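You operate a simulated robot arm through the tools that you are given. There is no shell and no other tool.

You run a simulated robot arm. Do the job below in one go: nothing can be reset, and whatever is moved stays where it is left.

Task
Switch on, pump the cylinder up to about 70 bar and shut the red valve to hold it.
Fine: set the dial to about 70 bar; stop the pump last; no oil spilt.
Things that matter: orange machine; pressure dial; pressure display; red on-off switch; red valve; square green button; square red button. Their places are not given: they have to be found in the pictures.

Only the result counts: the job must be done as asked and must still hold three seconds after the hand-in. Knocking over, shifting, dropping, spilling or breaking anything else fails it.

Robot
A 7-joint arm with a fingered hand, fixed in place. Base frame: the origin is on the floor under the middle of its stand, x ahead of it, y to its left, z up; the work surface is at about z = 760. Lengths are in mm, angles in rad, forces in N, time in s.
With the tool pointing down near the work surface it reaches from about 300 to 700 mm from the base axis. Its first joint turns from -1.204 to 3.002 rad. Payload 3.4 kg.
Tool frame: the origin (TCP) lies between the finger pads and is the grasp point; the fingertips stand 25 mm ahead of it; z points along the fingers, y is the line along which they close. The gripper opens to 88 mm; its body begins 29 mm behind the TCP. The gripper is a hand of 4 fingers: y runs from the thumb to the fingers, the wrist lies at [-13, -97, -162] in the tool frame.
Orientation is that of the tool frame in the base frame, as a unit quaternion [w, x, y, z]. With the fingers straight down and the wrist toward the robot, the tool's x, y and z point along [0, 1, 0], [1, 0, 0] and [0, 0, -1] of the base frame.

Tools
- The arm moves only by the tool send_rows. Its arguments are lists of equal length, an entry for each row: "xyz": the shift along the tool's x, y, z in units of 400 mm (1.0 is 400 mm), a list of three; "turn": the turn, a rotation vector about the tool's x, y, z in units of 180 degrees (1.0 is 180 degrees), a list of three. In form: {"xyz": [[x, y, z], ...], "turn": [[rx, ry, rz], ...]}. A call has 1 to 20 rows; each row is the pose to reach, as a shift and turn from the pose commanded when the call began, along the tool's axes at that moment. A call with a number of a shift or a turn outside -1 to 1 is refused whole. Rows are played at 5 a second. More than 50 mm and 0.15 rad between two rows, and nothing of the call is played. A pose out of reach is approached as far as the arm can. The call stops where the force on the tool passes 40 N (or 10 N more than at its start, if that is more) or the arm is blocked; 0.2 s more then pass. In this call time passes only in rows, and 0.2 s behind the last. It gives the time, the measured TCP pose, the force on the tool (base axes), the opening and the grip force at its end, in the units of the frame above (readings bear some noise), with the torque about the TCP (base axes, N m) and any sound that the robot's microphone picked up.
- Cameras (640 x 400 px; columns grow to the right, rows downward): "scene" is fixed at [218.7, 500.4, 1506]; the picture's right is [-0.93, -0.38, 0.00], its down [-0.26, 0.64, -0.72] and it looks along [0.27, -0.67, -0.69] (base axes); focal length 316 px, centre (320, 200). "wrist" rides on the gripper at [64, -83, -98] in the tool frame; the picture's right is [-0.62, 0.37, -0.69], its down [-0.71, -0.63, 0.30] and it looks along [-0.32, 0.68, 0.65] (tool axes); focal length 265 px, centre (320, 200).
- camera(camera): a new picture of that camera. No time passes.
- move_column(by): slides the trunk up (or, below 0, down) by that many mm; the arm rides with it, the base frame stays. It gives what a move gives, with no picture.
- curl_fingers(index, middle, ring, thumb_bend, thumb_turn): sets how far each is bent, from 0 (flat) to 1 (curled in); at 0.3 the hand is open as for a grip, at 0.7 the pads meet at the TCP. One left out holds its place. A second passes; each finger stops where it meets its share of the squeeze, and holds until it gets a number again. It is the only way to open and close the hand. It gives what a move gives, with no picture; readings hold the bend of each and the force on the fingers (four entries, about 0 where the hand has none), thumb and palm. thumb_turn goes from beside the hand (0) to across from the fingers (1), as for a grip.
- pixel_to_xyz(camera, pixels): for up to 12 pixels [column, row] of the newest picture of that camera ("zoom" is the newest enlarged one), the place [x, y, z] in the base frame of the surface seen there, good to about 2 mm. No time passes.
- zoom(camera, box): a new picture of the part [left, top, right, bottom] of that camera's present view, enlarged. No time passes.
- sign_off(): hands the job in; it is judged then, once.

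Open the gripper and draw the arm clear of the work before you hand the job in, unless the task says otherwise.

The tools are called after "Request:" as a command line: name --argument value ..., lists and objects as JSON in quotes. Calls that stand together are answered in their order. send_rows: Moves the arm, as the interface text tells. Its arguments: {"type":"object","properties":{"xyz":{"type":"array"},"turn":{"type":"array"}},"required":["xyz","turn"]} The other tools are called the same way: move_column (by) moves the trunk up or down; curl_fingers (index, middle, ring, thumb_bend, thumb_turn) moves the fingers one by one; camera (camera) takes a picture; pixel_to_xyz (camera, pixels) gives the place of the surface under pixels of a picture; zoom (camera, box) takes an enlarged picture of a part of a camera's view; sign_off () hands the job in.

At the start:

```text
clock: 0.0
eef_pos: [506.9, -210.1, 1076.0]
tool_rot: [0.001, 0.707, 0.707, 0.0]
force: [0.4, -0.3, -0.1]
wrist_torque: [0.01, -0.01, 0.01]
finger_gap: 87.6
finger_force: 0.0
shape: jaw
bend: [0.3, 0.3, 0.3, 0.3, 0.98]
finger forces: [0.0, 0.1, 0.1, 0.0, 0.0, 0.0]
trunk travel left (down, up): [-725.0, 115.0]
```

scene: 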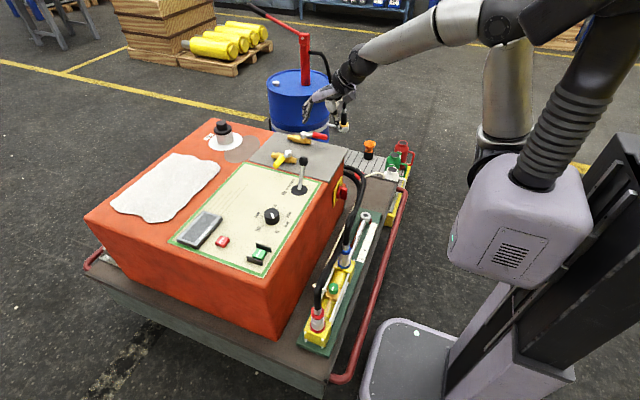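
wrist: 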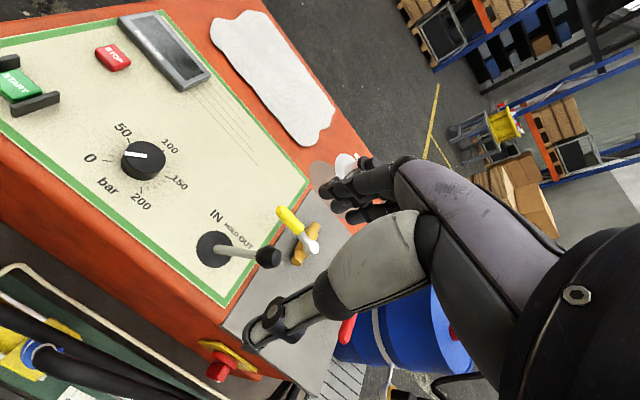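

The scene shows the orange machine with its panel (display near (200,230), red button (222,242), green button (260,252), dial (272,215), lever (302,178), red switch on the side (341,190)). I zoom in for detail.

Request:
zoom --camera "scene" --box '[160, 110, 360, 280]'

Request:
zoom --camera "scene" --box '[240, 120, 420, 220]'

Request:
zoom --camera "wrist" --box '[0, 0, 340, 240]'

Request:
zoom --camera "wrist" --box '[160, 180, 420, 400]'

```text
2.35 times, centred on (260, 195) of scene
```

zoom: 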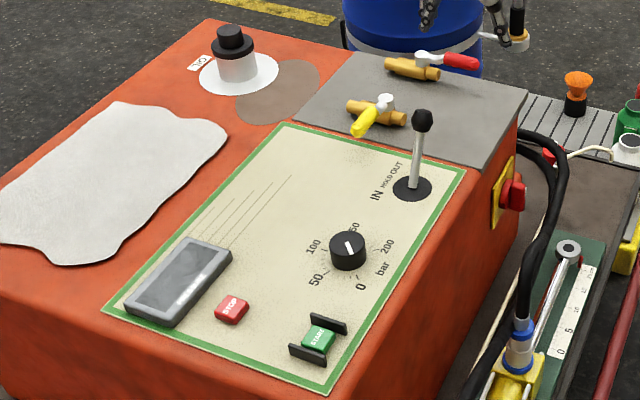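

```text
3.56 times, centred on (330, 170) of scene
```

zoom: 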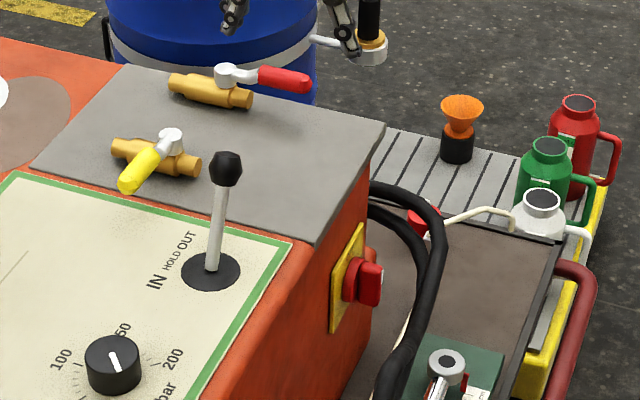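

```text
1.67 times, centred on (170, 120) of wrist
```

zoom: 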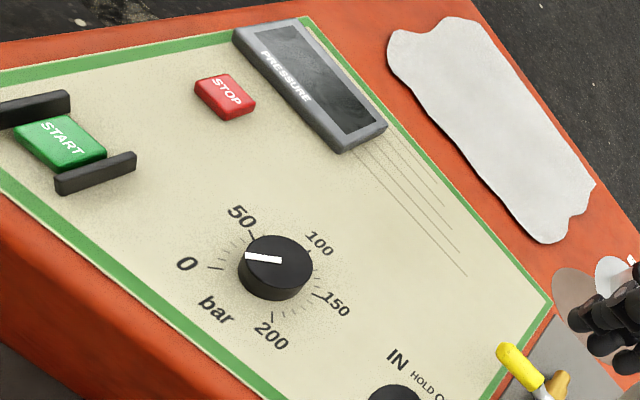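

```text
1.82 times, centred on (290, 290) of wrist
```

zoom: 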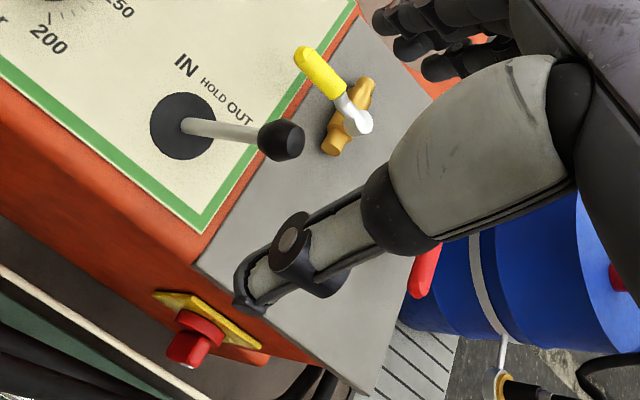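

I get 3D places of the key features in the scene picture: the red switch, the red valve handle and body, the yellow valve, lever, dial, buttons and display.

Request:
zoom --camera "scene" --box '[260, 115, 360, 205]'

Request:
pixel_to_xyz --camera "scene" --pixels '[[272, 211], [271, 225], [222, 241], [261, 252], [205, 228], [342, 188], [346, 191], [318, 135], [302, 135], [291, 138], [302, 158], [300, 190]]'

```text
4.44 times, centred on (310, 160) of scene
```

zoom: 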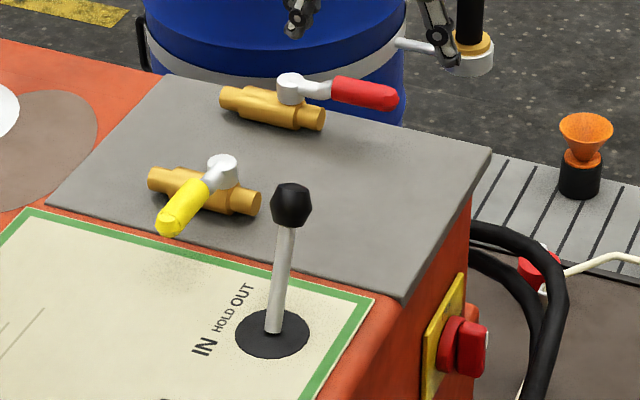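

```text
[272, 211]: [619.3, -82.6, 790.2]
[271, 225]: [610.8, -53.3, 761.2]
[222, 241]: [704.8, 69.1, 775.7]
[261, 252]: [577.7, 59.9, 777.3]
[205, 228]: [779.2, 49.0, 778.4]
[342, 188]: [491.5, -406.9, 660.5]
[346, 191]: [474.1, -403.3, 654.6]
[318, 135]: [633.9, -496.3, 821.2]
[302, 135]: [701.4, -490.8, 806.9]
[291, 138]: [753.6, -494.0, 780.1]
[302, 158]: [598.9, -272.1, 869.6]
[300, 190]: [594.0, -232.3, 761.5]
```

Panel surface is about z=760, switch is on the robot-facing side around (480,-405,657). I zoom on the switch and panel regions to get finer geometry.

Request:
zoom --camera "scene" --box '[325, 170, 365, 215]'

Request:
pixel_to_xyz --camera "zoom" --pixels '[[320, 200], [280, 200], [360, 200], [320, 150], [320, 250], [200, 200], [240, 300], [400, 150], [360, 150], [360, 250], [240, 150], [150, 100]]'

```text
8.89 times, centred on (345, 192) of scene
```

zoom: 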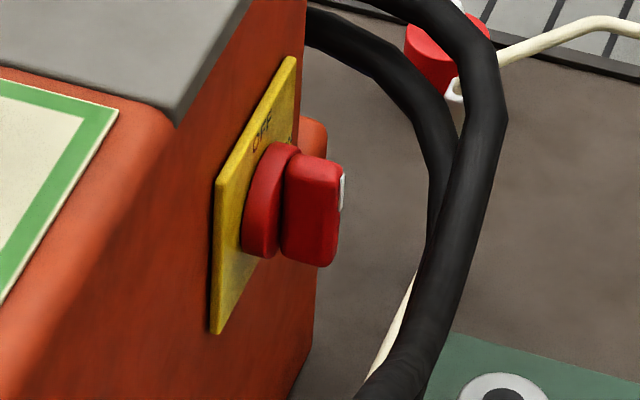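

```text
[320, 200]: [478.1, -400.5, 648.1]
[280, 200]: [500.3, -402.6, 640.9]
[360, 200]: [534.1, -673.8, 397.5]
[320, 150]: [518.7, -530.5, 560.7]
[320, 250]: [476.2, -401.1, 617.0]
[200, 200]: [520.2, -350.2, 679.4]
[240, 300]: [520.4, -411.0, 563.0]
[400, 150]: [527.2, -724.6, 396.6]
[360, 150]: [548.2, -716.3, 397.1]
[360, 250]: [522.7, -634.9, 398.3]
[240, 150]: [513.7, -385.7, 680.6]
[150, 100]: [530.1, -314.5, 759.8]
```

The switch knob sticks out to x≈476 near y=-401, z≈617–665, with "OFF" at the plate's top. Now I zoom on the valves and read their geometry.

Request:
zoom --camera "scene" --box '[265, 120, 345, 175]'

Request:
pixel_to_xyz --camera "zoom" --pixels '[[175, 55], [300, 85], [240, 70], [255, 115], [330, 50], [425, 65], [390, 60], [60, 170], [230, 205], [185, 140], [90, 230], [130, 190]]'

```text
7.27 times, centred on (305, 148) of scene
```

zoom: 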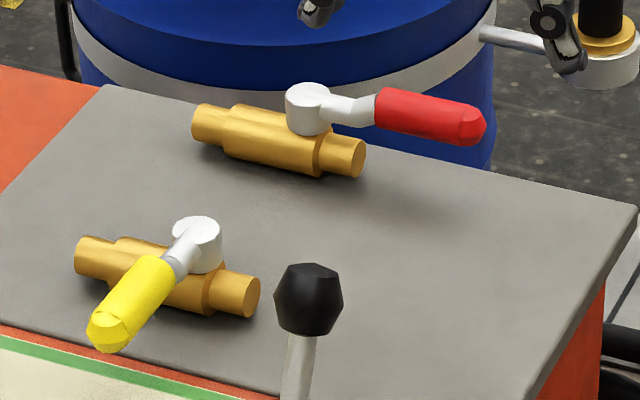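

```text
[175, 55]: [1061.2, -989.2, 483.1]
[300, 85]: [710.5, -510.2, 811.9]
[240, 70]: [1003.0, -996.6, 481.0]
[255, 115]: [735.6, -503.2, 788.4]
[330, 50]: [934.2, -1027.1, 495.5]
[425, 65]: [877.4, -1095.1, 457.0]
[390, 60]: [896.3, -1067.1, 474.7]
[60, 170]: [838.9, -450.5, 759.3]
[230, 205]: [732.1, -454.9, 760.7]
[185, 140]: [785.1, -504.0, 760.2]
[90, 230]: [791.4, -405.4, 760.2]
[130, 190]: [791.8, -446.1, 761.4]
```

The zoomed picture shows the red handle (380,110)-(480,125), its hub (308,105), body (195,125)-(365,155); yellow handle (170,275)-(105,335), hub (200,235). I query those pixels.

Request:
pixel_to_xyz --camera "zoom" --pixels '[[308, 92], [345, 108], [385, 105], [430, 112], [478, 125], [203, 122], [350, 155], [200, 225], [170, 265], [105, 330], [90, 255], [245, 295]]'

Request:
zoom --camera "scene" --box '[185, 200, 305, 280]'

```text
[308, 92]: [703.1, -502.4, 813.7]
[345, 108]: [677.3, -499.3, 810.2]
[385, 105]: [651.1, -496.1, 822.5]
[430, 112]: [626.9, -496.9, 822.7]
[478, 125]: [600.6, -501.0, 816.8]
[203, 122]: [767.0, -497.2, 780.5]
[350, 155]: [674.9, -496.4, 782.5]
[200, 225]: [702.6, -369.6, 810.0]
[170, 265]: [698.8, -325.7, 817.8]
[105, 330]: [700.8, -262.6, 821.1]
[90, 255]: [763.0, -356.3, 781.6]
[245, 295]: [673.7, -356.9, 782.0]
```

```text
5.00 times, centred on (245, 240) of scene
```

zoom: 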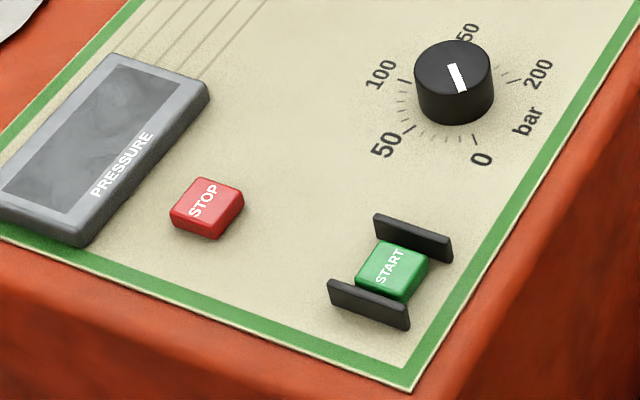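

Red valve: hub ≈(703,-502), handle points along its body toward −x (open); the yellow one is across its body (shut). Now I read the panel places in the newest zoom: dial top, ticks/labels, buttons, guards, display.

Request:
pixel_to_xyz --camera "zoom" --pixels '[[454, 62], [452, 68], [461, 90], [474, 140], [405, 130], [404, 80], [516, 80], [206, 200], [392, 265], [413, 232], [368, 297], [105, 130]]'

Request:
zoom --camera "scene" --box '[255, 195, 295, 235]'

Request:
zoom --camera "wrist" --box '[80, 110, 200, 215]'

```text
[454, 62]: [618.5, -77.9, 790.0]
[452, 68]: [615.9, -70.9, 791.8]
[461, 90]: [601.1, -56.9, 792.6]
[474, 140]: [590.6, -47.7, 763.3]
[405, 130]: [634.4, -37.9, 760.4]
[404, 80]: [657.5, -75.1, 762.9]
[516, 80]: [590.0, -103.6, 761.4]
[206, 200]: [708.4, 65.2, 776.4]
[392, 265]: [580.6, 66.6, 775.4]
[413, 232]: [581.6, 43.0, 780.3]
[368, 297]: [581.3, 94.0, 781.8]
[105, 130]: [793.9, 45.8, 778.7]
```

```text
10.00 times, centred on (275, 215) of scene
```

zoom: 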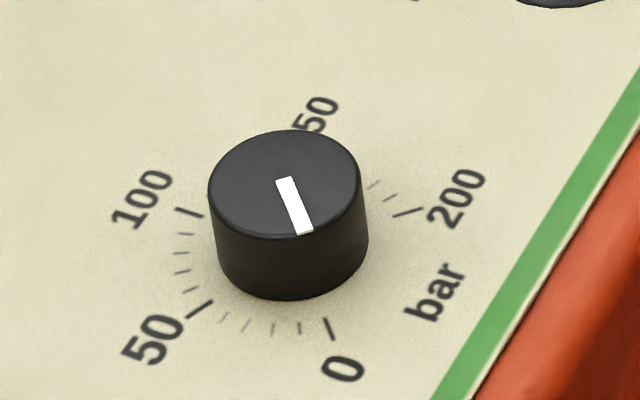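

```text
3.81 times, centred on (140, 162) of wrist
```

zoom: 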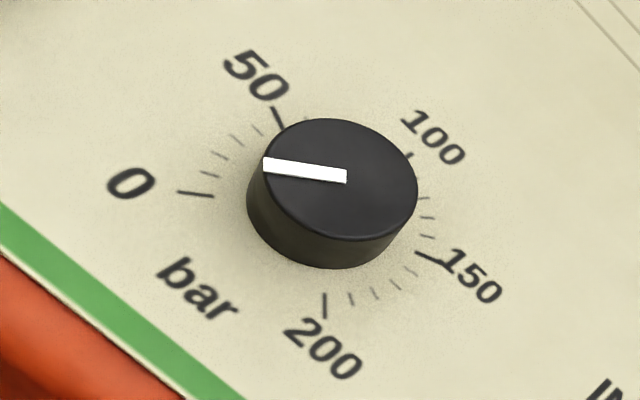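

The dial pointer sits at about 0 with ticks every 10 bar. I query tick positions and the knob rim in the wrist zoom and scene zoom.

Request:
pixel_to_xyz --camera "zoom" --pixels '[[196, 194], [277, 117], [409, 154], [434, 257], [326, 305], [266, 163], [346, 177], [332, 122], [415, 185], [335, 235], [262, 160], [340, 180]]'

Request:
camera --camera "wrist"

```text
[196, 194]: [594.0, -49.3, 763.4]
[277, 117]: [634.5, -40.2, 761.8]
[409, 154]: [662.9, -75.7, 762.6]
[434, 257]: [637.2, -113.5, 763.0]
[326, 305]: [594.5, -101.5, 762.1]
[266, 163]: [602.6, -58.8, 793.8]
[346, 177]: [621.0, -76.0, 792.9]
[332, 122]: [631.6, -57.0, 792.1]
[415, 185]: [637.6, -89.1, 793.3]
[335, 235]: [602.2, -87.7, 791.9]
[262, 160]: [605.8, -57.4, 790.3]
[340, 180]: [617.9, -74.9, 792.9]
```

```text
taken
```

wrist: 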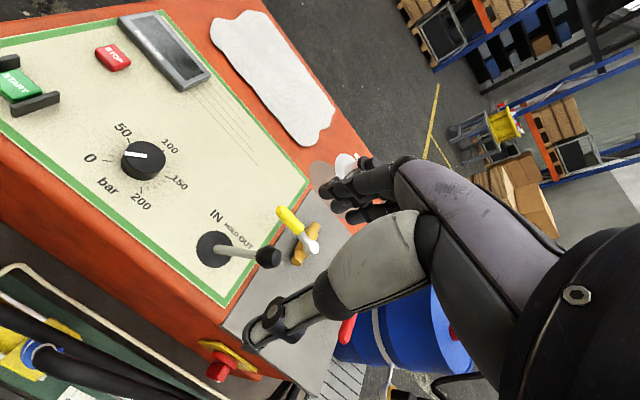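

The dial: centre ≈(622,-76), top z≈793, 0 at 136°, 50 at 71°, 100 at 0° — so 70 bar is at about 41°. Now I check obstacles round the switch: hoses, cylinder bench, rails.

Request:
zoom --camera "scene" --box '[290, 140, 450, 260]'

Request:
pixel_to_xyz --camera "scene" --pixels '[[358, 172], [366, 190], [350, 225], [345, 250], [365, 218], [345, 265], [320, 315], [385, 225], [402, 200], [390, 180], [330, 270], [318, 295]]'

```text
3.33 times, centred on (370, 200) of scene
```

zoom: 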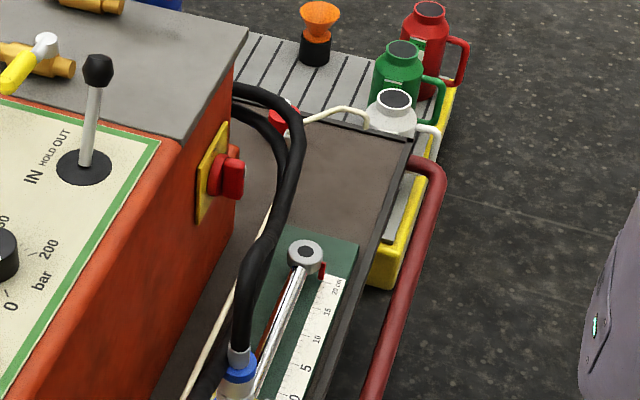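

```text
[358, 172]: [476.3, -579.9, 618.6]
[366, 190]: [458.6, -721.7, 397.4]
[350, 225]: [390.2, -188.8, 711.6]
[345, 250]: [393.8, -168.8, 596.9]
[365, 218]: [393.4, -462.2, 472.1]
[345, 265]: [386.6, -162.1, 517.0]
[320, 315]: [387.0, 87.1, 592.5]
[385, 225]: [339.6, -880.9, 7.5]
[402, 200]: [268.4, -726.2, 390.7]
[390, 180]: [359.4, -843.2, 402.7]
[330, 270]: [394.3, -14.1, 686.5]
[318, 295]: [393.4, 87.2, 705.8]
```

I trace the hoses in this zoom to see how they pass the switch.

Request:
pixel_to_xyz --camera "zoom" --pixels '[[250, 92], [285, 105], [299, 150], [290, 200], [268, 240], [250, 280], [240, 335], [272, 145], [280, 180], [205, 385], [303, 250], [345, 280]]'

Request:
zoom --camera "scene" --box '[280, 200, 420, 380]'

```text
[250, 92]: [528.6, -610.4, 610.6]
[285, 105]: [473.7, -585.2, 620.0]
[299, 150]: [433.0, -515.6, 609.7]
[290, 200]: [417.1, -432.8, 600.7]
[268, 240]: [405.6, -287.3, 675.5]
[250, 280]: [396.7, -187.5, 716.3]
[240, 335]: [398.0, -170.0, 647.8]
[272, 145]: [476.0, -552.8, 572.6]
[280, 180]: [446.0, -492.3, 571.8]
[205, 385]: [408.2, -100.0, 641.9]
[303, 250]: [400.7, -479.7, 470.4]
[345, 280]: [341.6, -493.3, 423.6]
```

```text
2.22 times, centred on (350, 290) of scene
```

zoom: 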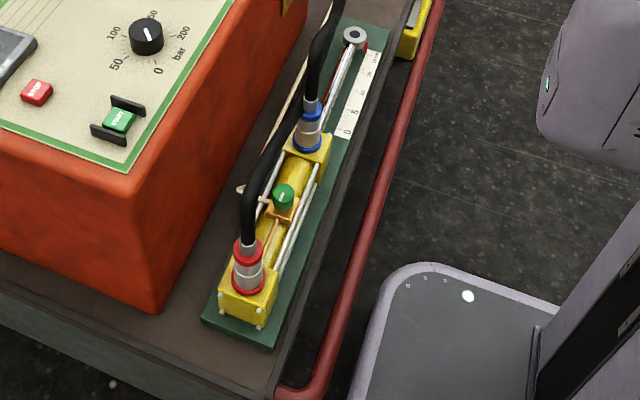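

The thick hose runs from (397,-188,716) via (406,-287,675) and (417,-433,601) to (474,-585,620), so it passes in front of and a bit below the switch. I move the hand back and lower so that the wrist camera can look at the switch plate.

Request:
send_rows --xyz '[[-0.07, -0.0384, 0.0656], [-0.1406, -0.0769, 0.131], [-0.211, -0.1153, 0.197], [-0.281, -0.1538, 0.2625], [-0.3516, -0.192, 0.328], [-0.422, -0.2306, 0.394], [-0.492, -0.269, 0.459], [-0.5625, -0.3075, 0.525]]' --turn '[[0, 0, 0], [0, 0, 0], [0, 0, 0], [0, 0, 0], [0, 0, 0], [0, 0, 0], [0, 0, 0], [0, 0, 0]]'

Request:
camera --camera "wrist"

Request:
camera --camera "scene"

```text
clock: 1.8
eef_pos: [383.7, -437.6, 865.0]
tool_rot: [-0.001, 0.707, 0.708, 0.001]
force: [-0.3, 0.7, 0.0]
wrist_torque: [-0.03, 0.01, 0.03]
finger_gap: 87.5
finger_force: 0.1
shape: jaw
bend: [0.3, 0.3, 0.3, 0.3, 0.98]
finger forces: [0.0, 0.0, 0.0, 0.0, 0.0, 0.0]
trunk travel left (down, up): [-725.0, 115.0]
```

```text
taken
```

wrist: 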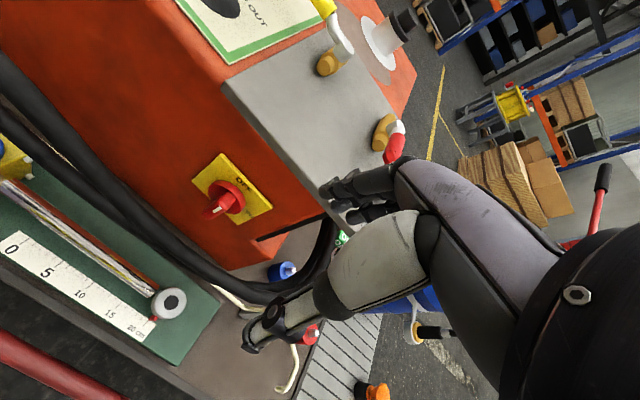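

```text
taken
```

scene: 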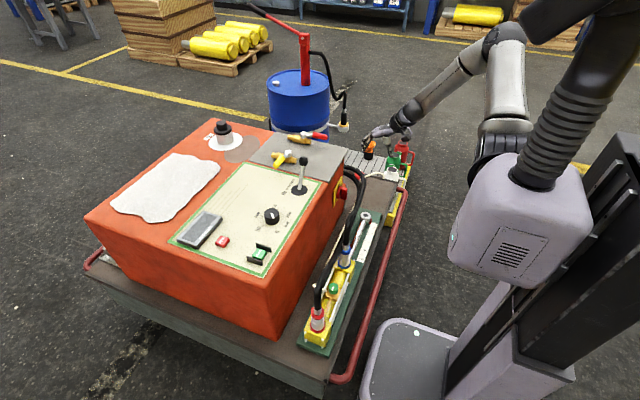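

The wrist picture shows the switch at (228,195) with its yellow plate. I zoom there and read points on it.

Request:
zoom --camera "wrist" --box '[180, 145, 285, 240]'

Request:
zoom --camera "wrist" --box '[300, 0, 460, 180]'

```text
4.21 times, centred on (232, 192) of wrist
```

zoom: 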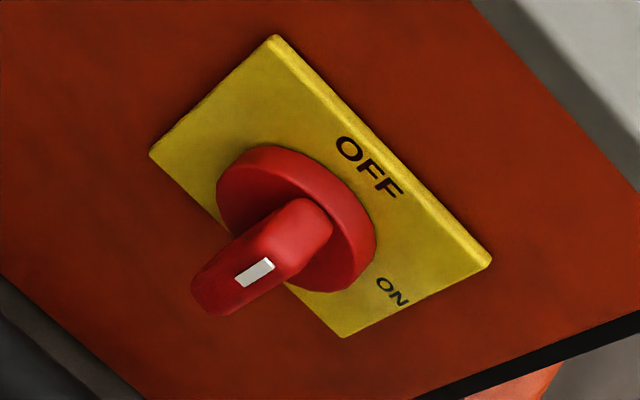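

```text
2.22 times, centred on (380, 90) of wrist
```

zoom: 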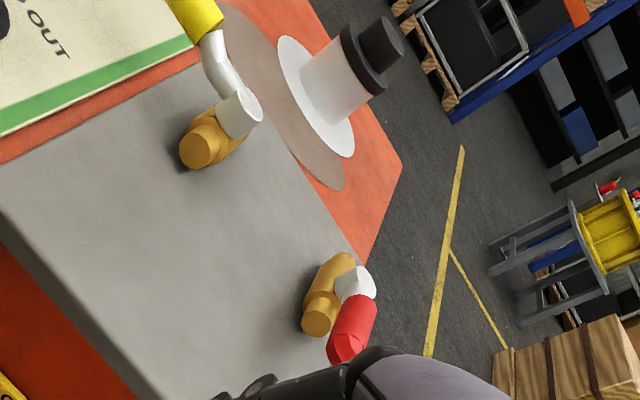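

OFF is at the top and ON at the −y (right) side, so the knob must turn +90° about base +x. I zoom back and read the knob's edges.

Request:
zoom --camera "wrist" --box '[180, 145, 285, 240]'

Request:
pixel_to_xyz --camera "zoom" --pixels '[[275, 40], [485, 262], [155, 155], [345, 332], [238, 175], [340, 265], [310, 205], [200, 295], [330, 220], [255, 270], [290, 285], [225, 310]]'

```text
4.21 times, centred on (232, 192) of wrist
```

zoom: 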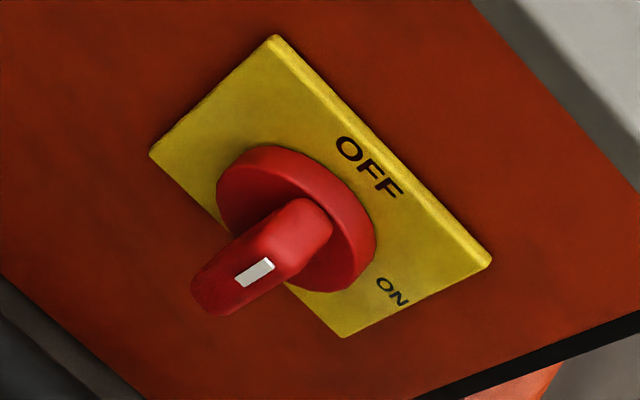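

```text
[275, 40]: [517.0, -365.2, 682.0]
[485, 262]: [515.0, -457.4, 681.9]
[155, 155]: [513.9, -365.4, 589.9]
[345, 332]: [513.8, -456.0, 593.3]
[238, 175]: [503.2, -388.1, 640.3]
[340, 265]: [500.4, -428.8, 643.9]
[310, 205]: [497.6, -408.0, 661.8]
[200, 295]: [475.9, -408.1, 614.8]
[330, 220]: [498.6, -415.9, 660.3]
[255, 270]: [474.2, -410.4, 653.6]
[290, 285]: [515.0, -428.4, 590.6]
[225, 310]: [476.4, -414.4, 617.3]
```

The knob bar is centred at about (y −411, z 637), 18 mm thick, 50 mm long, x 474–500. I make a pointing hand (index straight, others curled) here in free space and look at it.

Request:
curl_fingers --index 0 --middle 1 --ring 1 --thumb_bend 1 --thumb_turn 0.5

Request:
camera --camera "wrist"

Request:
zoom --camera "scene" --box '[340, 80, 460, 180]'

```text
clock: 2.8
eef_pos: [385.8, -436.5, 864.5]
tool_rot: [0.001, 0.707, 0.707, 0.0]
force: [-0.4, 0.2, 0.1]
wrist_torque: [0.01, -0.03, -0.02]
finger_gap: 38.4
finger_force: 0.1
shape: fingers
bend: [0.0, 1.0, 1.0, 1.0, 0.51]
finger forces: [0.1, 0.1, 0.1, 0.0, 0.1, 0.1]
trunk travel left (down, up): [-725.0, 115.0]
```

```text
taken
```

wrist: 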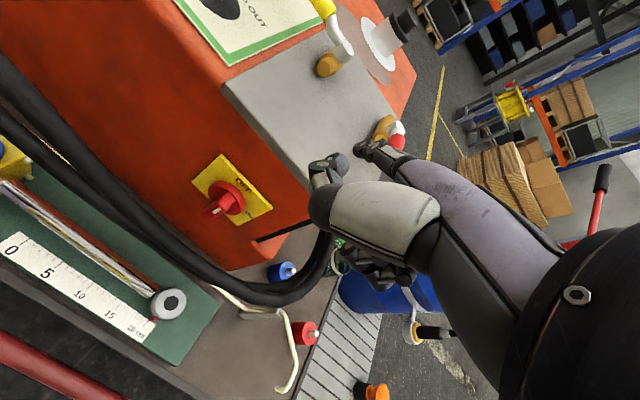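

```text
4.00 times, centred on (400, 130) of scene
```

zoom: 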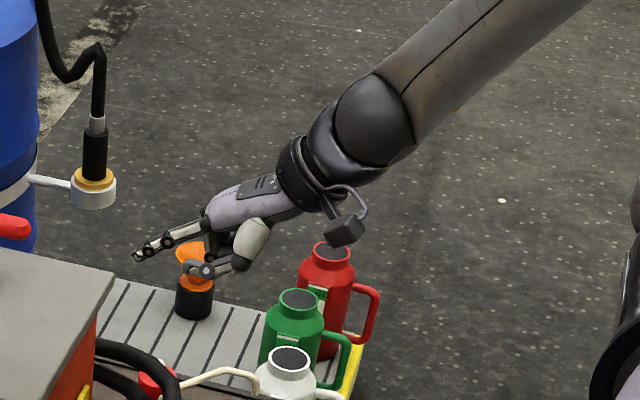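

The index finger sticks out at left in the zoom, tip near (138,257), knuckle (210,222), wrist (300,170). I read those places.

Request:
pixel_to_xyz --camera "zoom" --pixels '[[139, 256], [150, 248], [167, 240], [195, 229], [212, 215], [255, 190], [300, 165], [207, 270], [240, 262], [250, 235], [343, 230], [212, 245]]'

Request:
zoom --camera "wrist" --box '[280, 120, 460, 310]'

```text
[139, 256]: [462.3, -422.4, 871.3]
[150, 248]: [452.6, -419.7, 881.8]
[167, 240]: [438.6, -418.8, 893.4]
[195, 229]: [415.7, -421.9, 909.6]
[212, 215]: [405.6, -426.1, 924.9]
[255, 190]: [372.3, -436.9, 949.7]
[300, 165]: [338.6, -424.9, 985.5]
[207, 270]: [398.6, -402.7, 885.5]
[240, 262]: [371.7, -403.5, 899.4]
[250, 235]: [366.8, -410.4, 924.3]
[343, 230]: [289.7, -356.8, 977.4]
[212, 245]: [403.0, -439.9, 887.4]
```

```text
2.11 times, centred on (370, 215) of wrist
```

zoom: 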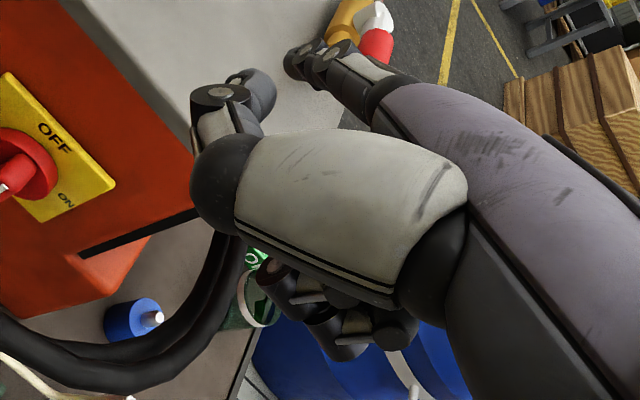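

Index tip lies at about tool (8,78,−3), pointing 40° below horizontal. I pitch the hand 20° more nose-down and bring the tip over the +y side of the switch bar, at about (487,-390,720), above the hose.

Request:
send_rows --xyz '[[0.024, 0.0175, 0.076], [0.049, 0.035, 0.151], [0.073, 0.0525, 0.227], [0.0975, 0.07, 0.3025]]' --turn '[[0.028, 0, 0], [0.056, 0, 0], [0.083, 0, 0], [0.111, 0, 0]]'

Request:
camera --camera "wrist"

Request:
zoom --camera "scene" --box '[310, 120, 430, 220]'

```text
clock: 3.8
eef_pos: [415.1, -396.7, 745.0]
tool_rot: [-0.124, 0.696, 0.696, -0.123]
force: [0.0, 0.0, 0.2]
wrist_torque: [0.03, 0.03, -0.07]
finger_gap: 38.8
finger_force: 0.1
shape: fingers
bend: [0.0, 1.0, 1.0, 1.0, 0.51]
finger forces: [0.0, 0.0, 0.0, 0.1, 0.0, 0.1]
trunk travel left (down, up): [-725.0, 115.0]
```

```text
taken
```

wrist: 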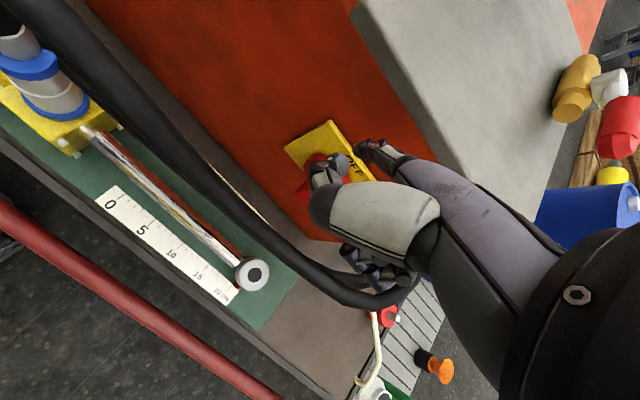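

```text
4.00 times, centred on (370, 170) of scene
```

zoom: 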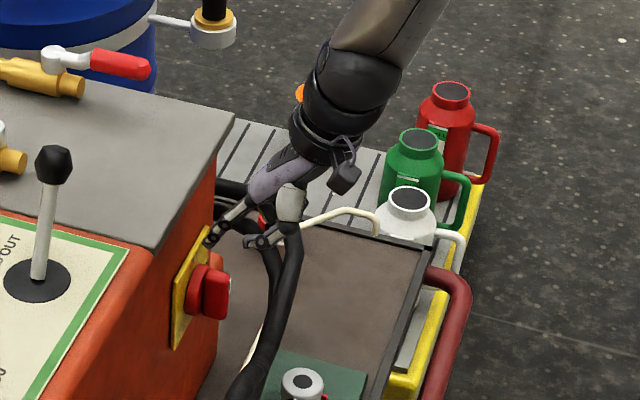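

Index tip at about (211,240) and thumb tip at (252,241) in the scene zoom. I read their places.

Request:
pixel_to_xyz --camera "zoom" --pixels '[[210, 241], [216, 234], [228, 220], [243, 204], [250, 242], [262, 239], [280, 229], [290, 205], [265, 180], [330, 90], [345, 180], [275, 242]]'

Request:
zoom --camera "scene" --box '[345, 160, 385, 190]'

```text
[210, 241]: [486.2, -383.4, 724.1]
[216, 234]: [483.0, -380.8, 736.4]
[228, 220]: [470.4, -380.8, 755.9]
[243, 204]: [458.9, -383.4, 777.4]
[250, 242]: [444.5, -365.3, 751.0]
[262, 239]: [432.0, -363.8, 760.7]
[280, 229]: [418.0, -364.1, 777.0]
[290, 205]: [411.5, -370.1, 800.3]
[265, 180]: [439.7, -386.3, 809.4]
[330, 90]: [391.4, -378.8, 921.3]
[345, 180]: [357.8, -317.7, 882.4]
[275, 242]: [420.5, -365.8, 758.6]
```

```text
13.33 times, centred on (365, 175) of scene
```

zoom: 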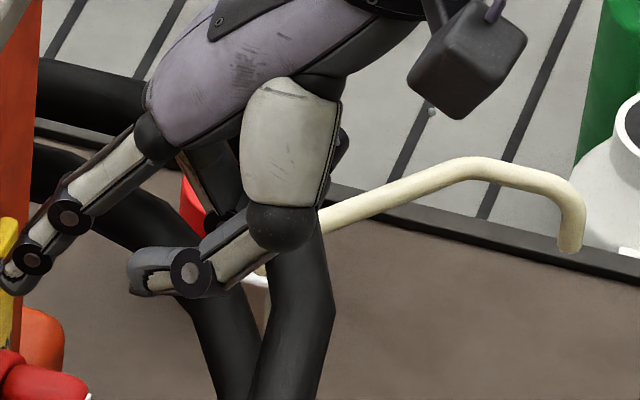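

The tip is at about (489,-389,721), as predicted; thumb and hand stay well above the hose. I go down 67 mm (and back 4 mm) beside the knob bar.

Request:
send_rows --xyz '[[0, 0.012, 0.0402], [0, 0.024, 0.0804], [0, 0.0359, 0.1207], [0, 0.0479, 0.1609]]' --turn '[[0, 0, 0], [0, 0, 0], [0, 0, 0], [0, 0, 0]]'

Request:
camera --camera "wrist"

Request:
zoom --camera "scene" --box '[325, 155, 385, 210]'

```text
clock: 4.8
eef_pos: [409.9, -397.2, 677.7]
tool_rot: [-0.123, 0.696, 0.697, -0.123]
force: [-0.2, -0.7, -0.8]
wrist_torque: [-0.03, 0.0, -0.05]
finger_gap: 38.6
finger_force: 0.1
shape: fingers
bend: [0.0, 1.0, 1.0, 1.0, 0.51]
finger forces: [0.1, 0.1, 0.1, 0.1, 0.0, 0.0]
trunk travel left (down, up): [-725.0, 115.0]
```

```text
taken
```

wrist: 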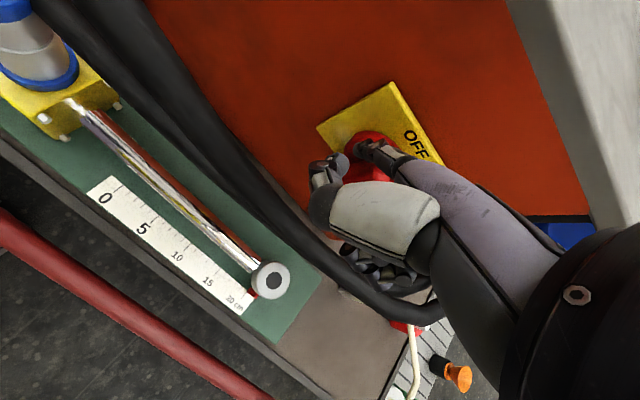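

```text
7.27 times, centred on (355, 182) of scene
```

zoom: 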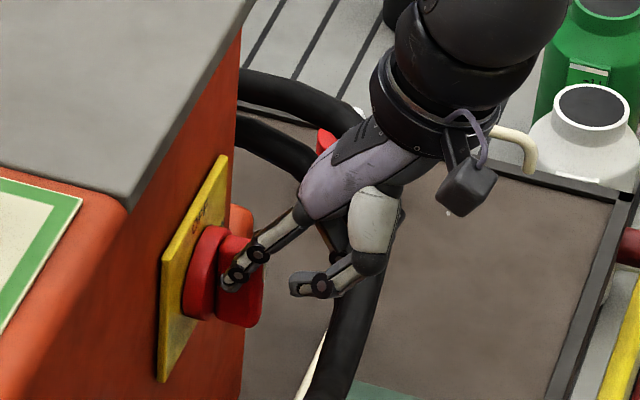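

The index tip is beside the bar's +y face near its top end. I push it along an arc around the knob axis toward −y.

Request:
send_rows --xyz '[[-0.006, 0, 0], [-0.012, 0.0007, 0.0019], [-0.02, -0.0015, -0.0045], [-0.0305, -0.0038, -0.0106], [-0.0415, -0.0048, -0.0135], [-0.0528, -0.0056, -0.0153], [-0.064, -0.0052, -0.0145], [-0.0753, -0.0043, -0.0118], [-0.085, -0.0025, -0.007], [-0.0945, 0, 0]]' --turn '[[0, 0, 0], [0, 0, 0], [0, 0, 0], [0, 0, 0], [0, 0, 0], [0, 0, 0], [0, 0, 0], [0, 0, 0], [0, 0, 0], [0, 0, 0]]'

Request:
camera --camera "wrist"

Request:
zoom --camera "scene" --box '[325, 155, 385, 210]'

```text
clock: 7.0
eef_pos: [408.8, -435.0, 678.3]
tool_rot: [-0.122, 0.697, 0.696, -0.122]
force: [0.4, -0.3, 0.2]
wrist_torque: [0.03, -0.01, 0.02]
finger_gap: 38.3
finger_force: 0.1
shape: fingers
bend: [0.0, 1.0, 1.0, 1.0, 0.51]
finger forces: [0.0, 0.0, 0.1, 0.0, 0.0, 0.0]
trunk travel left (down, up): [-725.0, 115.0]
```

```text
taken
```

wrist: 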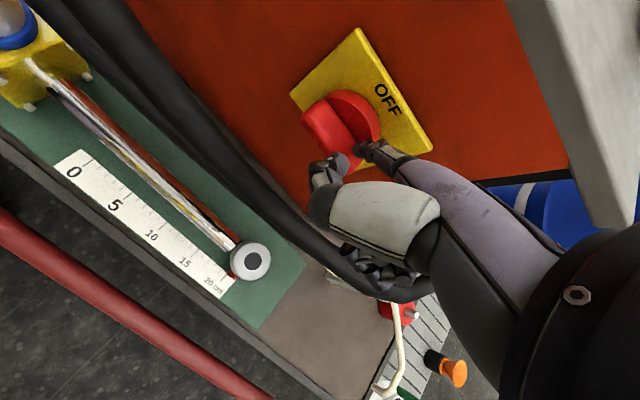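

```text
7.27 times, centred on (355, 182) of scene
```

zoom: 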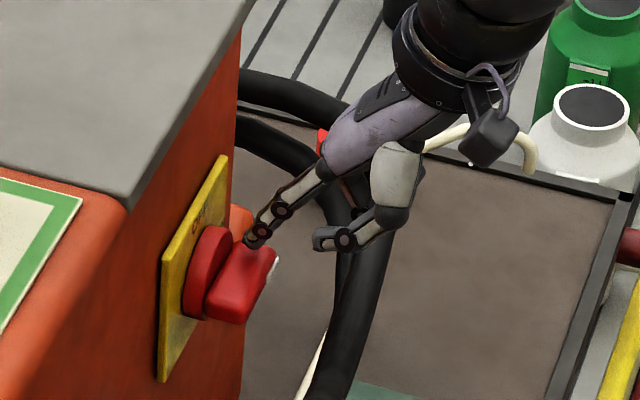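

The bar has turned a good way; I zoom the wrist picture to judge the angle.

Request:
zoom --camera "wrist" --box '[280, 20, 440, 180]'

```text
2.50 times, centred on (360, 100) of wrist
```

zoom: 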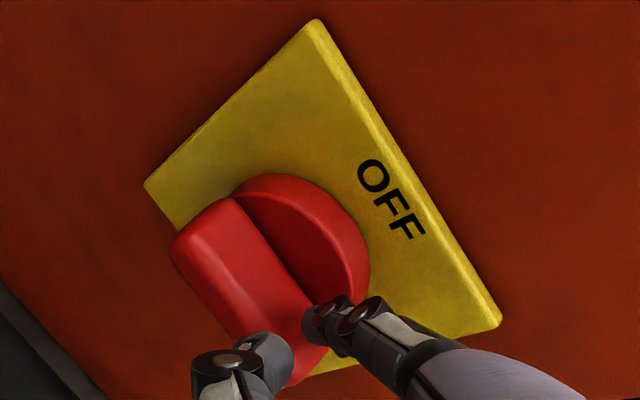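

I read two points along the bar's front face/top edge to measure its tilt.

Request:
pixel_to_xyz --camera "zoom" --pixels '[[205, 225], [240, 275], [270, 320], [180, 250], [215, 300], [240, 205], [280, 265], [305, 295], [232, 240], [265, 285], [190, 225], [220, 215]]'

```text
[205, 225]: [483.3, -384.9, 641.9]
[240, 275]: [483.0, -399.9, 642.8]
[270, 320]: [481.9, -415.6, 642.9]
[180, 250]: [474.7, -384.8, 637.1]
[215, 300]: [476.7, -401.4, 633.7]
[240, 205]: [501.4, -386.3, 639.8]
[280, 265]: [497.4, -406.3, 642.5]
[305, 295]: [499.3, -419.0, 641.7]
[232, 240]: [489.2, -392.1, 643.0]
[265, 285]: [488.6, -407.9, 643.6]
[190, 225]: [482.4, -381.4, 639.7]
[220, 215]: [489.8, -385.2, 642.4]
```

The bar's top face is level (z≈642–643), so the knob is at ON. I press down a few mm on the ON end to be sure it's against its stop.

Request:
send_rows --xyz '[[0, 0.0017, 0.0047], [0, 0.0034, 0.0094], [0, 0.0051, 0.0141], [0, 0.0068, 0.0188]]' --turn '[[0, 0, 0], [0, 0, 0], [0, 0, 0], [0, 0, 0]]'

Request:
zoom --camera "wrist" --box '[280, 20, 440, 180]'

Request:
zoom --camera "scene" --box '[170, 200, 250, 260]'

```text
clock: 8.0
eef_pos: [407.8, -434.9, 670.0]
tool_rot: [-0.122, 0.697, 0.696, -0.123]
force: [-0.8, -0.1, 2.7]
wrist_torque: [-0.01, -0.22, 0.01]
finger_gap: 39.0
finger_force: 1.7
shape: fingers
bend: [0.0, 1.0, 1.0, 1.0, 0.51]
finger forces: [3.0, 0.0, 0.0, 0.0, 0.0, 0.0]
trunk travel left (down, up): [-725.0, 115.0]
```

```text
2.50 times, centred on (360, 100) of wrist
```

zoom: 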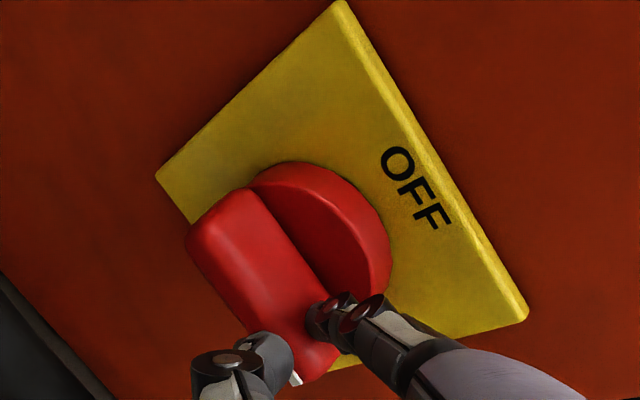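

```text
6.67 times, centred on (210, 230) of scene
```

zoom: 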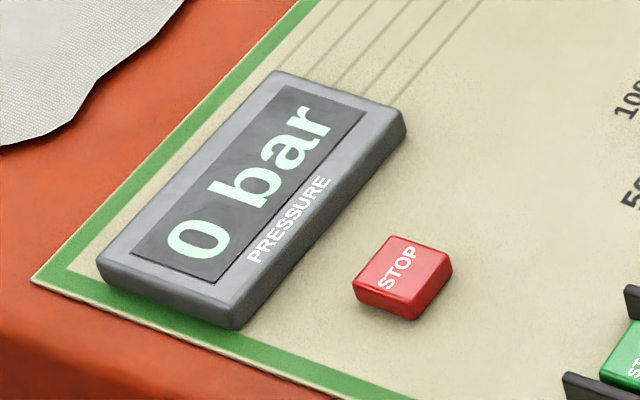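

The display now lights up with "0 bar", so the switch is on. I lift the finger straight off and up.

Request:
send_rows --xyz '[[0, -0.034, -0.094], [0, -0.068, -0.188], [0, -0.103, -0.282], [0, -0.137, -0.376], [0, -0.171, -0.47], [0, -0.205, -0.564]]' --turn '[[0, 0, 0], [0, 0, 0], [0, 0, 0], [0, 0, 0], [0, 0, 0], [0, 0, 0]]'

Request:
camera --camera "wrist"

```text
clock: 9.4
eef_pos: [404.5, -434.3, 912.0]
tool_rot: [-0.123, 0.696, 0.696, -0.123]
force: [0.2, 0.1, 1.0]
wrist_torque: [0.04, 0.01, 0.0]
finger_gap: 38.4
finger_force: 0.0
shape: fingers
bend: [0.0, 1.0, 1.0, 1.0, 0.51]
finger forces: [0.0, 0.0, 0.0, 0.0, 0.0, 0.0]
trunk travel left (down, up): [-725.0, 115.0]
```

```text
taken
```

wrist: 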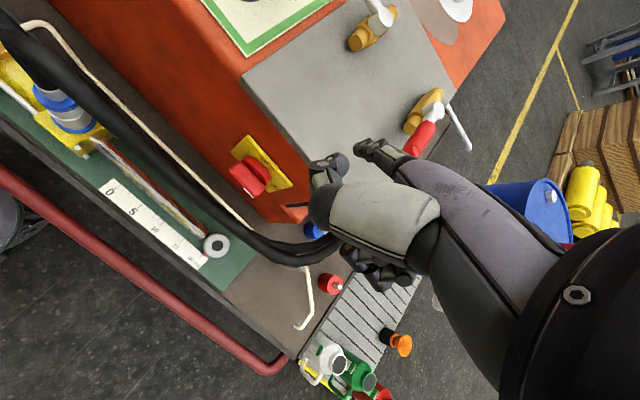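

I now travel up and over to above the dial (622,-76), z≈980, levelling the hand on the way, well above the lever.

Request:
send_rows --xyz '[[0.0895, 0.0451, -0.06], [0.179, 0.0902, -0.12], [0.2685, 0.1353, -0.17], [0.358, 0.1804, -0.21], [0.4475, 0.2255, -0.25], [0.537, 0.2706, -0.28], [0.6265, 0.3157, -0.3], [0.716, 0.3608, -0.32], [0.8055, 0.4059, -0.335], [0.895, 0.451, -0.3505]]' --turn '[[-0.0111, 0, 0], [-0.0222, 0, 0], [-0.0333, 0, 0], [-0.0444, 0, 0], [-0.0555, 0, 0], [-0.0666, 0, 0], [-0.0777, 0, 0], [-0.0888, 0, 0], [-0.0999, 0, 0], [-0.111, 0, 0]]'

Request:
curl_fingers --index 0.3 --middle 0.3 --ring 0.3 --thumb_bend 0.3 --thumb_turn 1

Request:
camera --camera "wrist"

Request:
camera --camera "scene"

```text
clock: 11.6
eef_pos: [625.7, -73.5, 979.7]
tool_rot: [0.001, 0.707, 0.708, 0.0]
force: [-0.2, -0.1, -0.4]
wrist_torque: [0.01, -0.02, -0.01]
finger_gap: 38.7
finger_force: 0.1
shape: fingers
bend: [0.0, 1.0, 1.0, 1.0, 0.51]
finger forces: [0.1, 0.1, 0.0, 0.0, 0.1, 0.0]
trunk travel left (down, up): [-725.0, 115.0]
```

```text
clock: 12.6
eef_pos: [624.9, -77.0, 980.8]
tool_rot: [0.0, 0.707, 0.708, 0.0]
force: [-0.4, -0.5, -0.4]
wrist_torque: [-0.01, -0.01, 0.0]
finger_gap: 84.3
finger_force: 0.0
shape: fingers
bend: [0.3, 0.3, 0.3, 0.3, 0.98]
finger forces: [0.1, 0.0, 0.0, 0.1, 0.1, 0.0]
trunk travel left (down, up): [-725.0, 115.0]
```

```text
taken
```

wrist: 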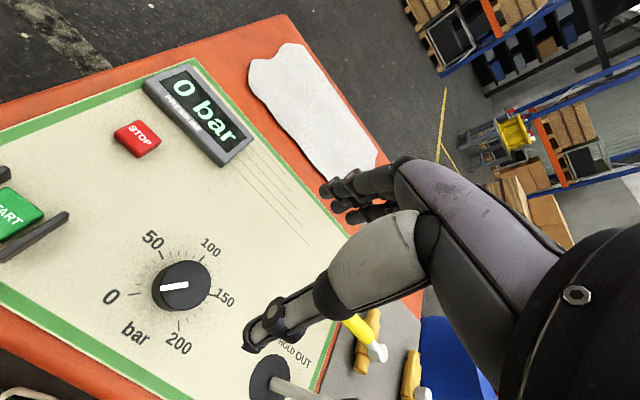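

```text
taken
```

scene: 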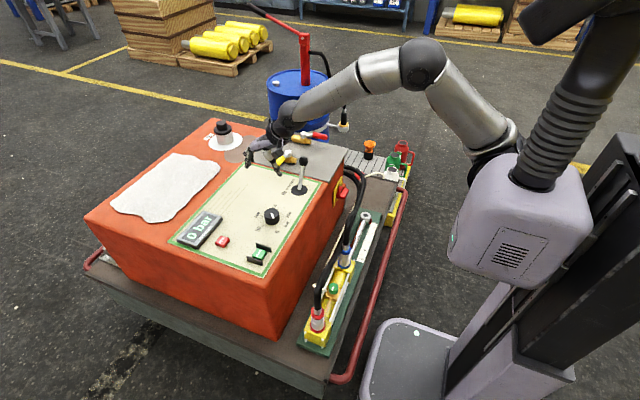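

The dial is clearly visible at (181,288). I zoom on it to refine its centre and ticks.

Request:
zoom --camera "wrist" --box '[90, 220, 250, 360]'

Request:
zoom --camera "scene" --box '[230, 130, 320, 200]'

```text
2.86 times, centred on (170, 290) of wrist
```

zoom: 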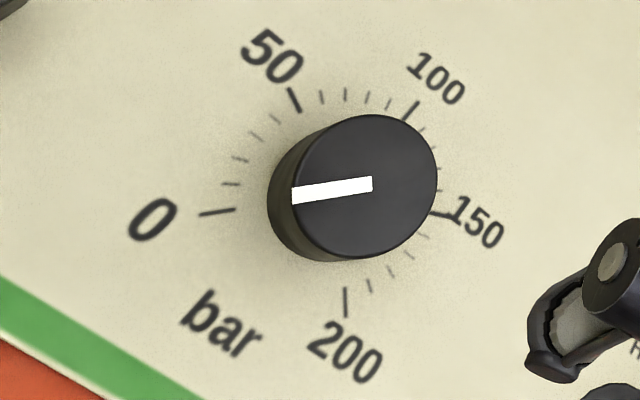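

```text
5.71 times, centred on (275, 165) of scene
```

zoom: 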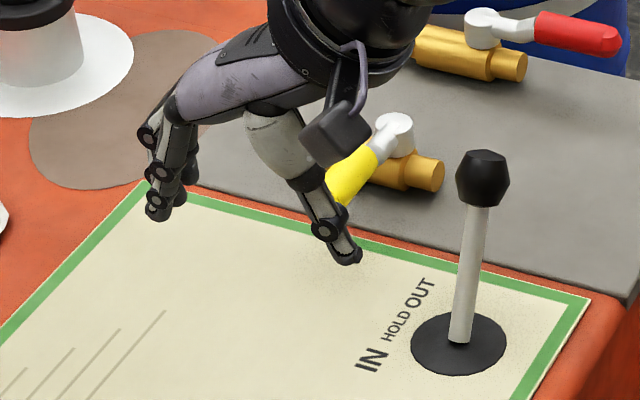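

I read tick and pointer places via the wrist picture, and the fingertips in the scene zoom.

Request:
pixel_to_xyz --camera "wrist" --pixels '[[133.95, 293.85], [160.9, 255], [201.85, 258.5], [212, 294.5], [178.75, 325], [161.5, 288.4], [187.5, 284.6], [189, 261.5], [211, 281], [183, 311], [25, 205], [138, 137]]'

Request:
pixel_to_xyz --camera "zoom" --pixels '[[157, 210], [160, 172], [186, 203], [345, 255], [325, 230], [148, 135], [180, 105], [270, 130]]'

```text
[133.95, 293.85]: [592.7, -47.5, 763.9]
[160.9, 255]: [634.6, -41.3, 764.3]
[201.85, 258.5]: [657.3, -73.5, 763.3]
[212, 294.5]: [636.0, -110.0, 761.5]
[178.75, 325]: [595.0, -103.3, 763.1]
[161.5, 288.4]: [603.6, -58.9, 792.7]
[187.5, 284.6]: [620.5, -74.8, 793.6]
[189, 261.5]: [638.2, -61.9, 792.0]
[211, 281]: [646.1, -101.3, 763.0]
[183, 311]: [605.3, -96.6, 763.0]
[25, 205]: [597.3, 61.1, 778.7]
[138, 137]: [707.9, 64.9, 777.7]
```

```text
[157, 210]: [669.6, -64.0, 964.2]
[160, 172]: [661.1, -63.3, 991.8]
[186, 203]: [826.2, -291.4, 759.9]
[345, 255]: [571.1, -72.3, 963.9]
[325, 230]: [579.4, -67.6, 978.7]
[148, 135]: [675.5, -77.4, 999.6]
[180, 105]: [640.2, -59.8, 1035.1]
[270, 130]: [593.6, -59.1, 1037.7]
```

Dial centre refined to (621,-76). I yaw the hand −47° about its axis (to have room for the 94° clockwise turn) and centre it over the dial.

Request:
send_rows --xyz '[[0, -0.002, 0.05], [0, -0.004, 0.1], [0, -0.006, 0.15], [0, -0.008, 0.18], [0, -0.01, 0.2], [0, -0.0107, 0.22]]' --turn '[[0, 0, -0.0435], [0, 0, -0.087], [0, 0, -0.1305], [0, 0, -0.174], [0, 0, -0.2175], [0, 0, -0.261]]'

Request:
camera --camera "wrist"

Request:
camera --camera "scene"

```text
clock: 14.0
eef_pos: [622.1, -76.8, 891.4]
tool_rot: [0.0, 0.366, 0.931, 0.0]
force: [0.0, 0.4, -0.1]
wrist_torque: [0.02, -0.01, -0.02]
finger_gap: 84.4
finger_force: 0.0
shape: fingers
bend: [0.3, 0.3, 0.3, 0.3, 0.98]
finger forces: [0.1, 0.1, 0.1, 0.1, 0.1, 0.0]
trunk travel left (down, up): [-725.0, 115.0]
```

```text
taken
```

wrist: 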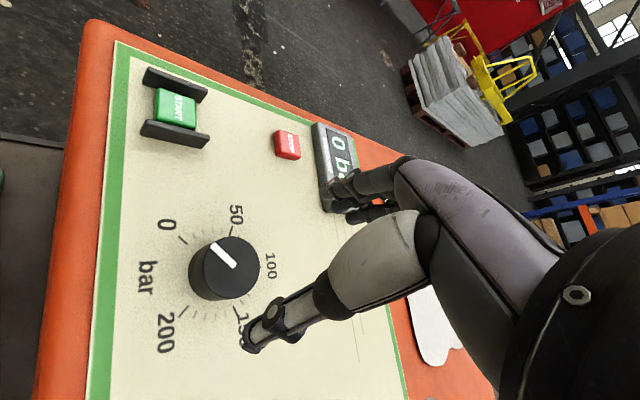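

```text
taken
```

scene: 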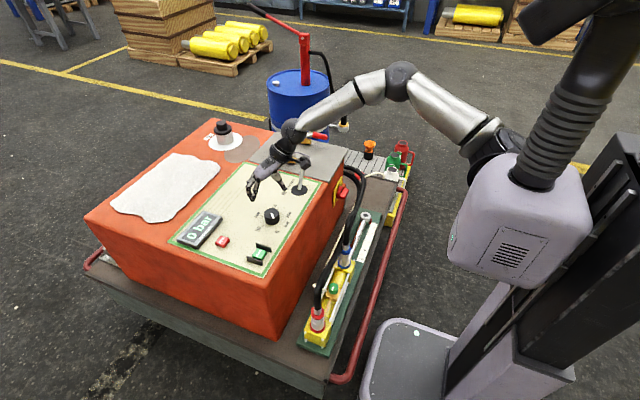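

Hand is centred over the dial. I go down 97 mm to grip height (TCP z≈795).

Request:
send_rows --xyz '[[0, 0, 0.06], [0, 0, 0.12], [0, 0, 0.18], [0, 0, 0.215], [0, 0, 0.2425]]' --turn '[[0, 0, 0], [0, 0, 0], [0, 0, 0], [0, 0, 0], [0, 0, 0]]'

Request:
camera --camera "wrist"

Request:
zoom --camera "scene" --box '[230, 140, 330, 240]'

```text
clock: 15.2
eef_pos: [622.4, -74.2, 795.2]
tool_rot: [0.0, 0.367, 0.93, -0.001]
force: [-1.0, -0.8, -0.9]
wrist_torque: [-0.01, -0.02, 0.01]
finger_gap: 84.7
finger_force: 0.0
shape: fingers
bend: [0.3, 0.3, 0.3, 0.3, 0.98]
finger forces: [0.1, 0.0, 0.1, 0.0, 0.0, 0.0]
trunk travel left (down, up): [-725.0, 115.0]
```

```text
taken
```

wrist: 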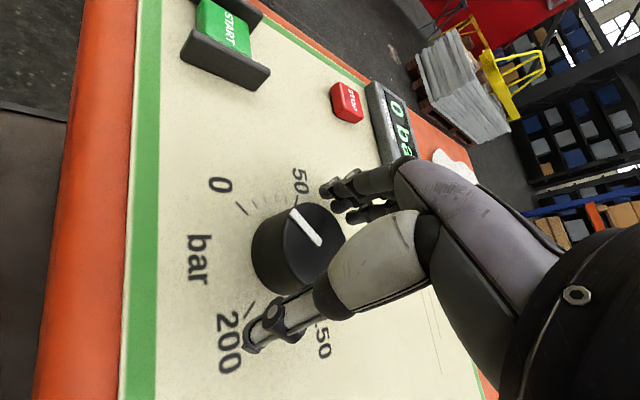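

```text
4.00 times, centred on (280, 190) of scene
```

zoom: 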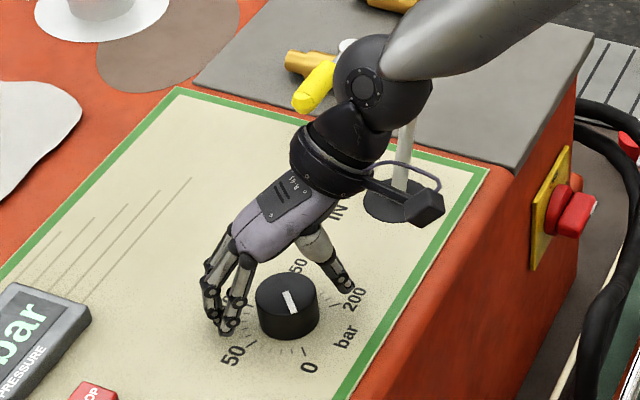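

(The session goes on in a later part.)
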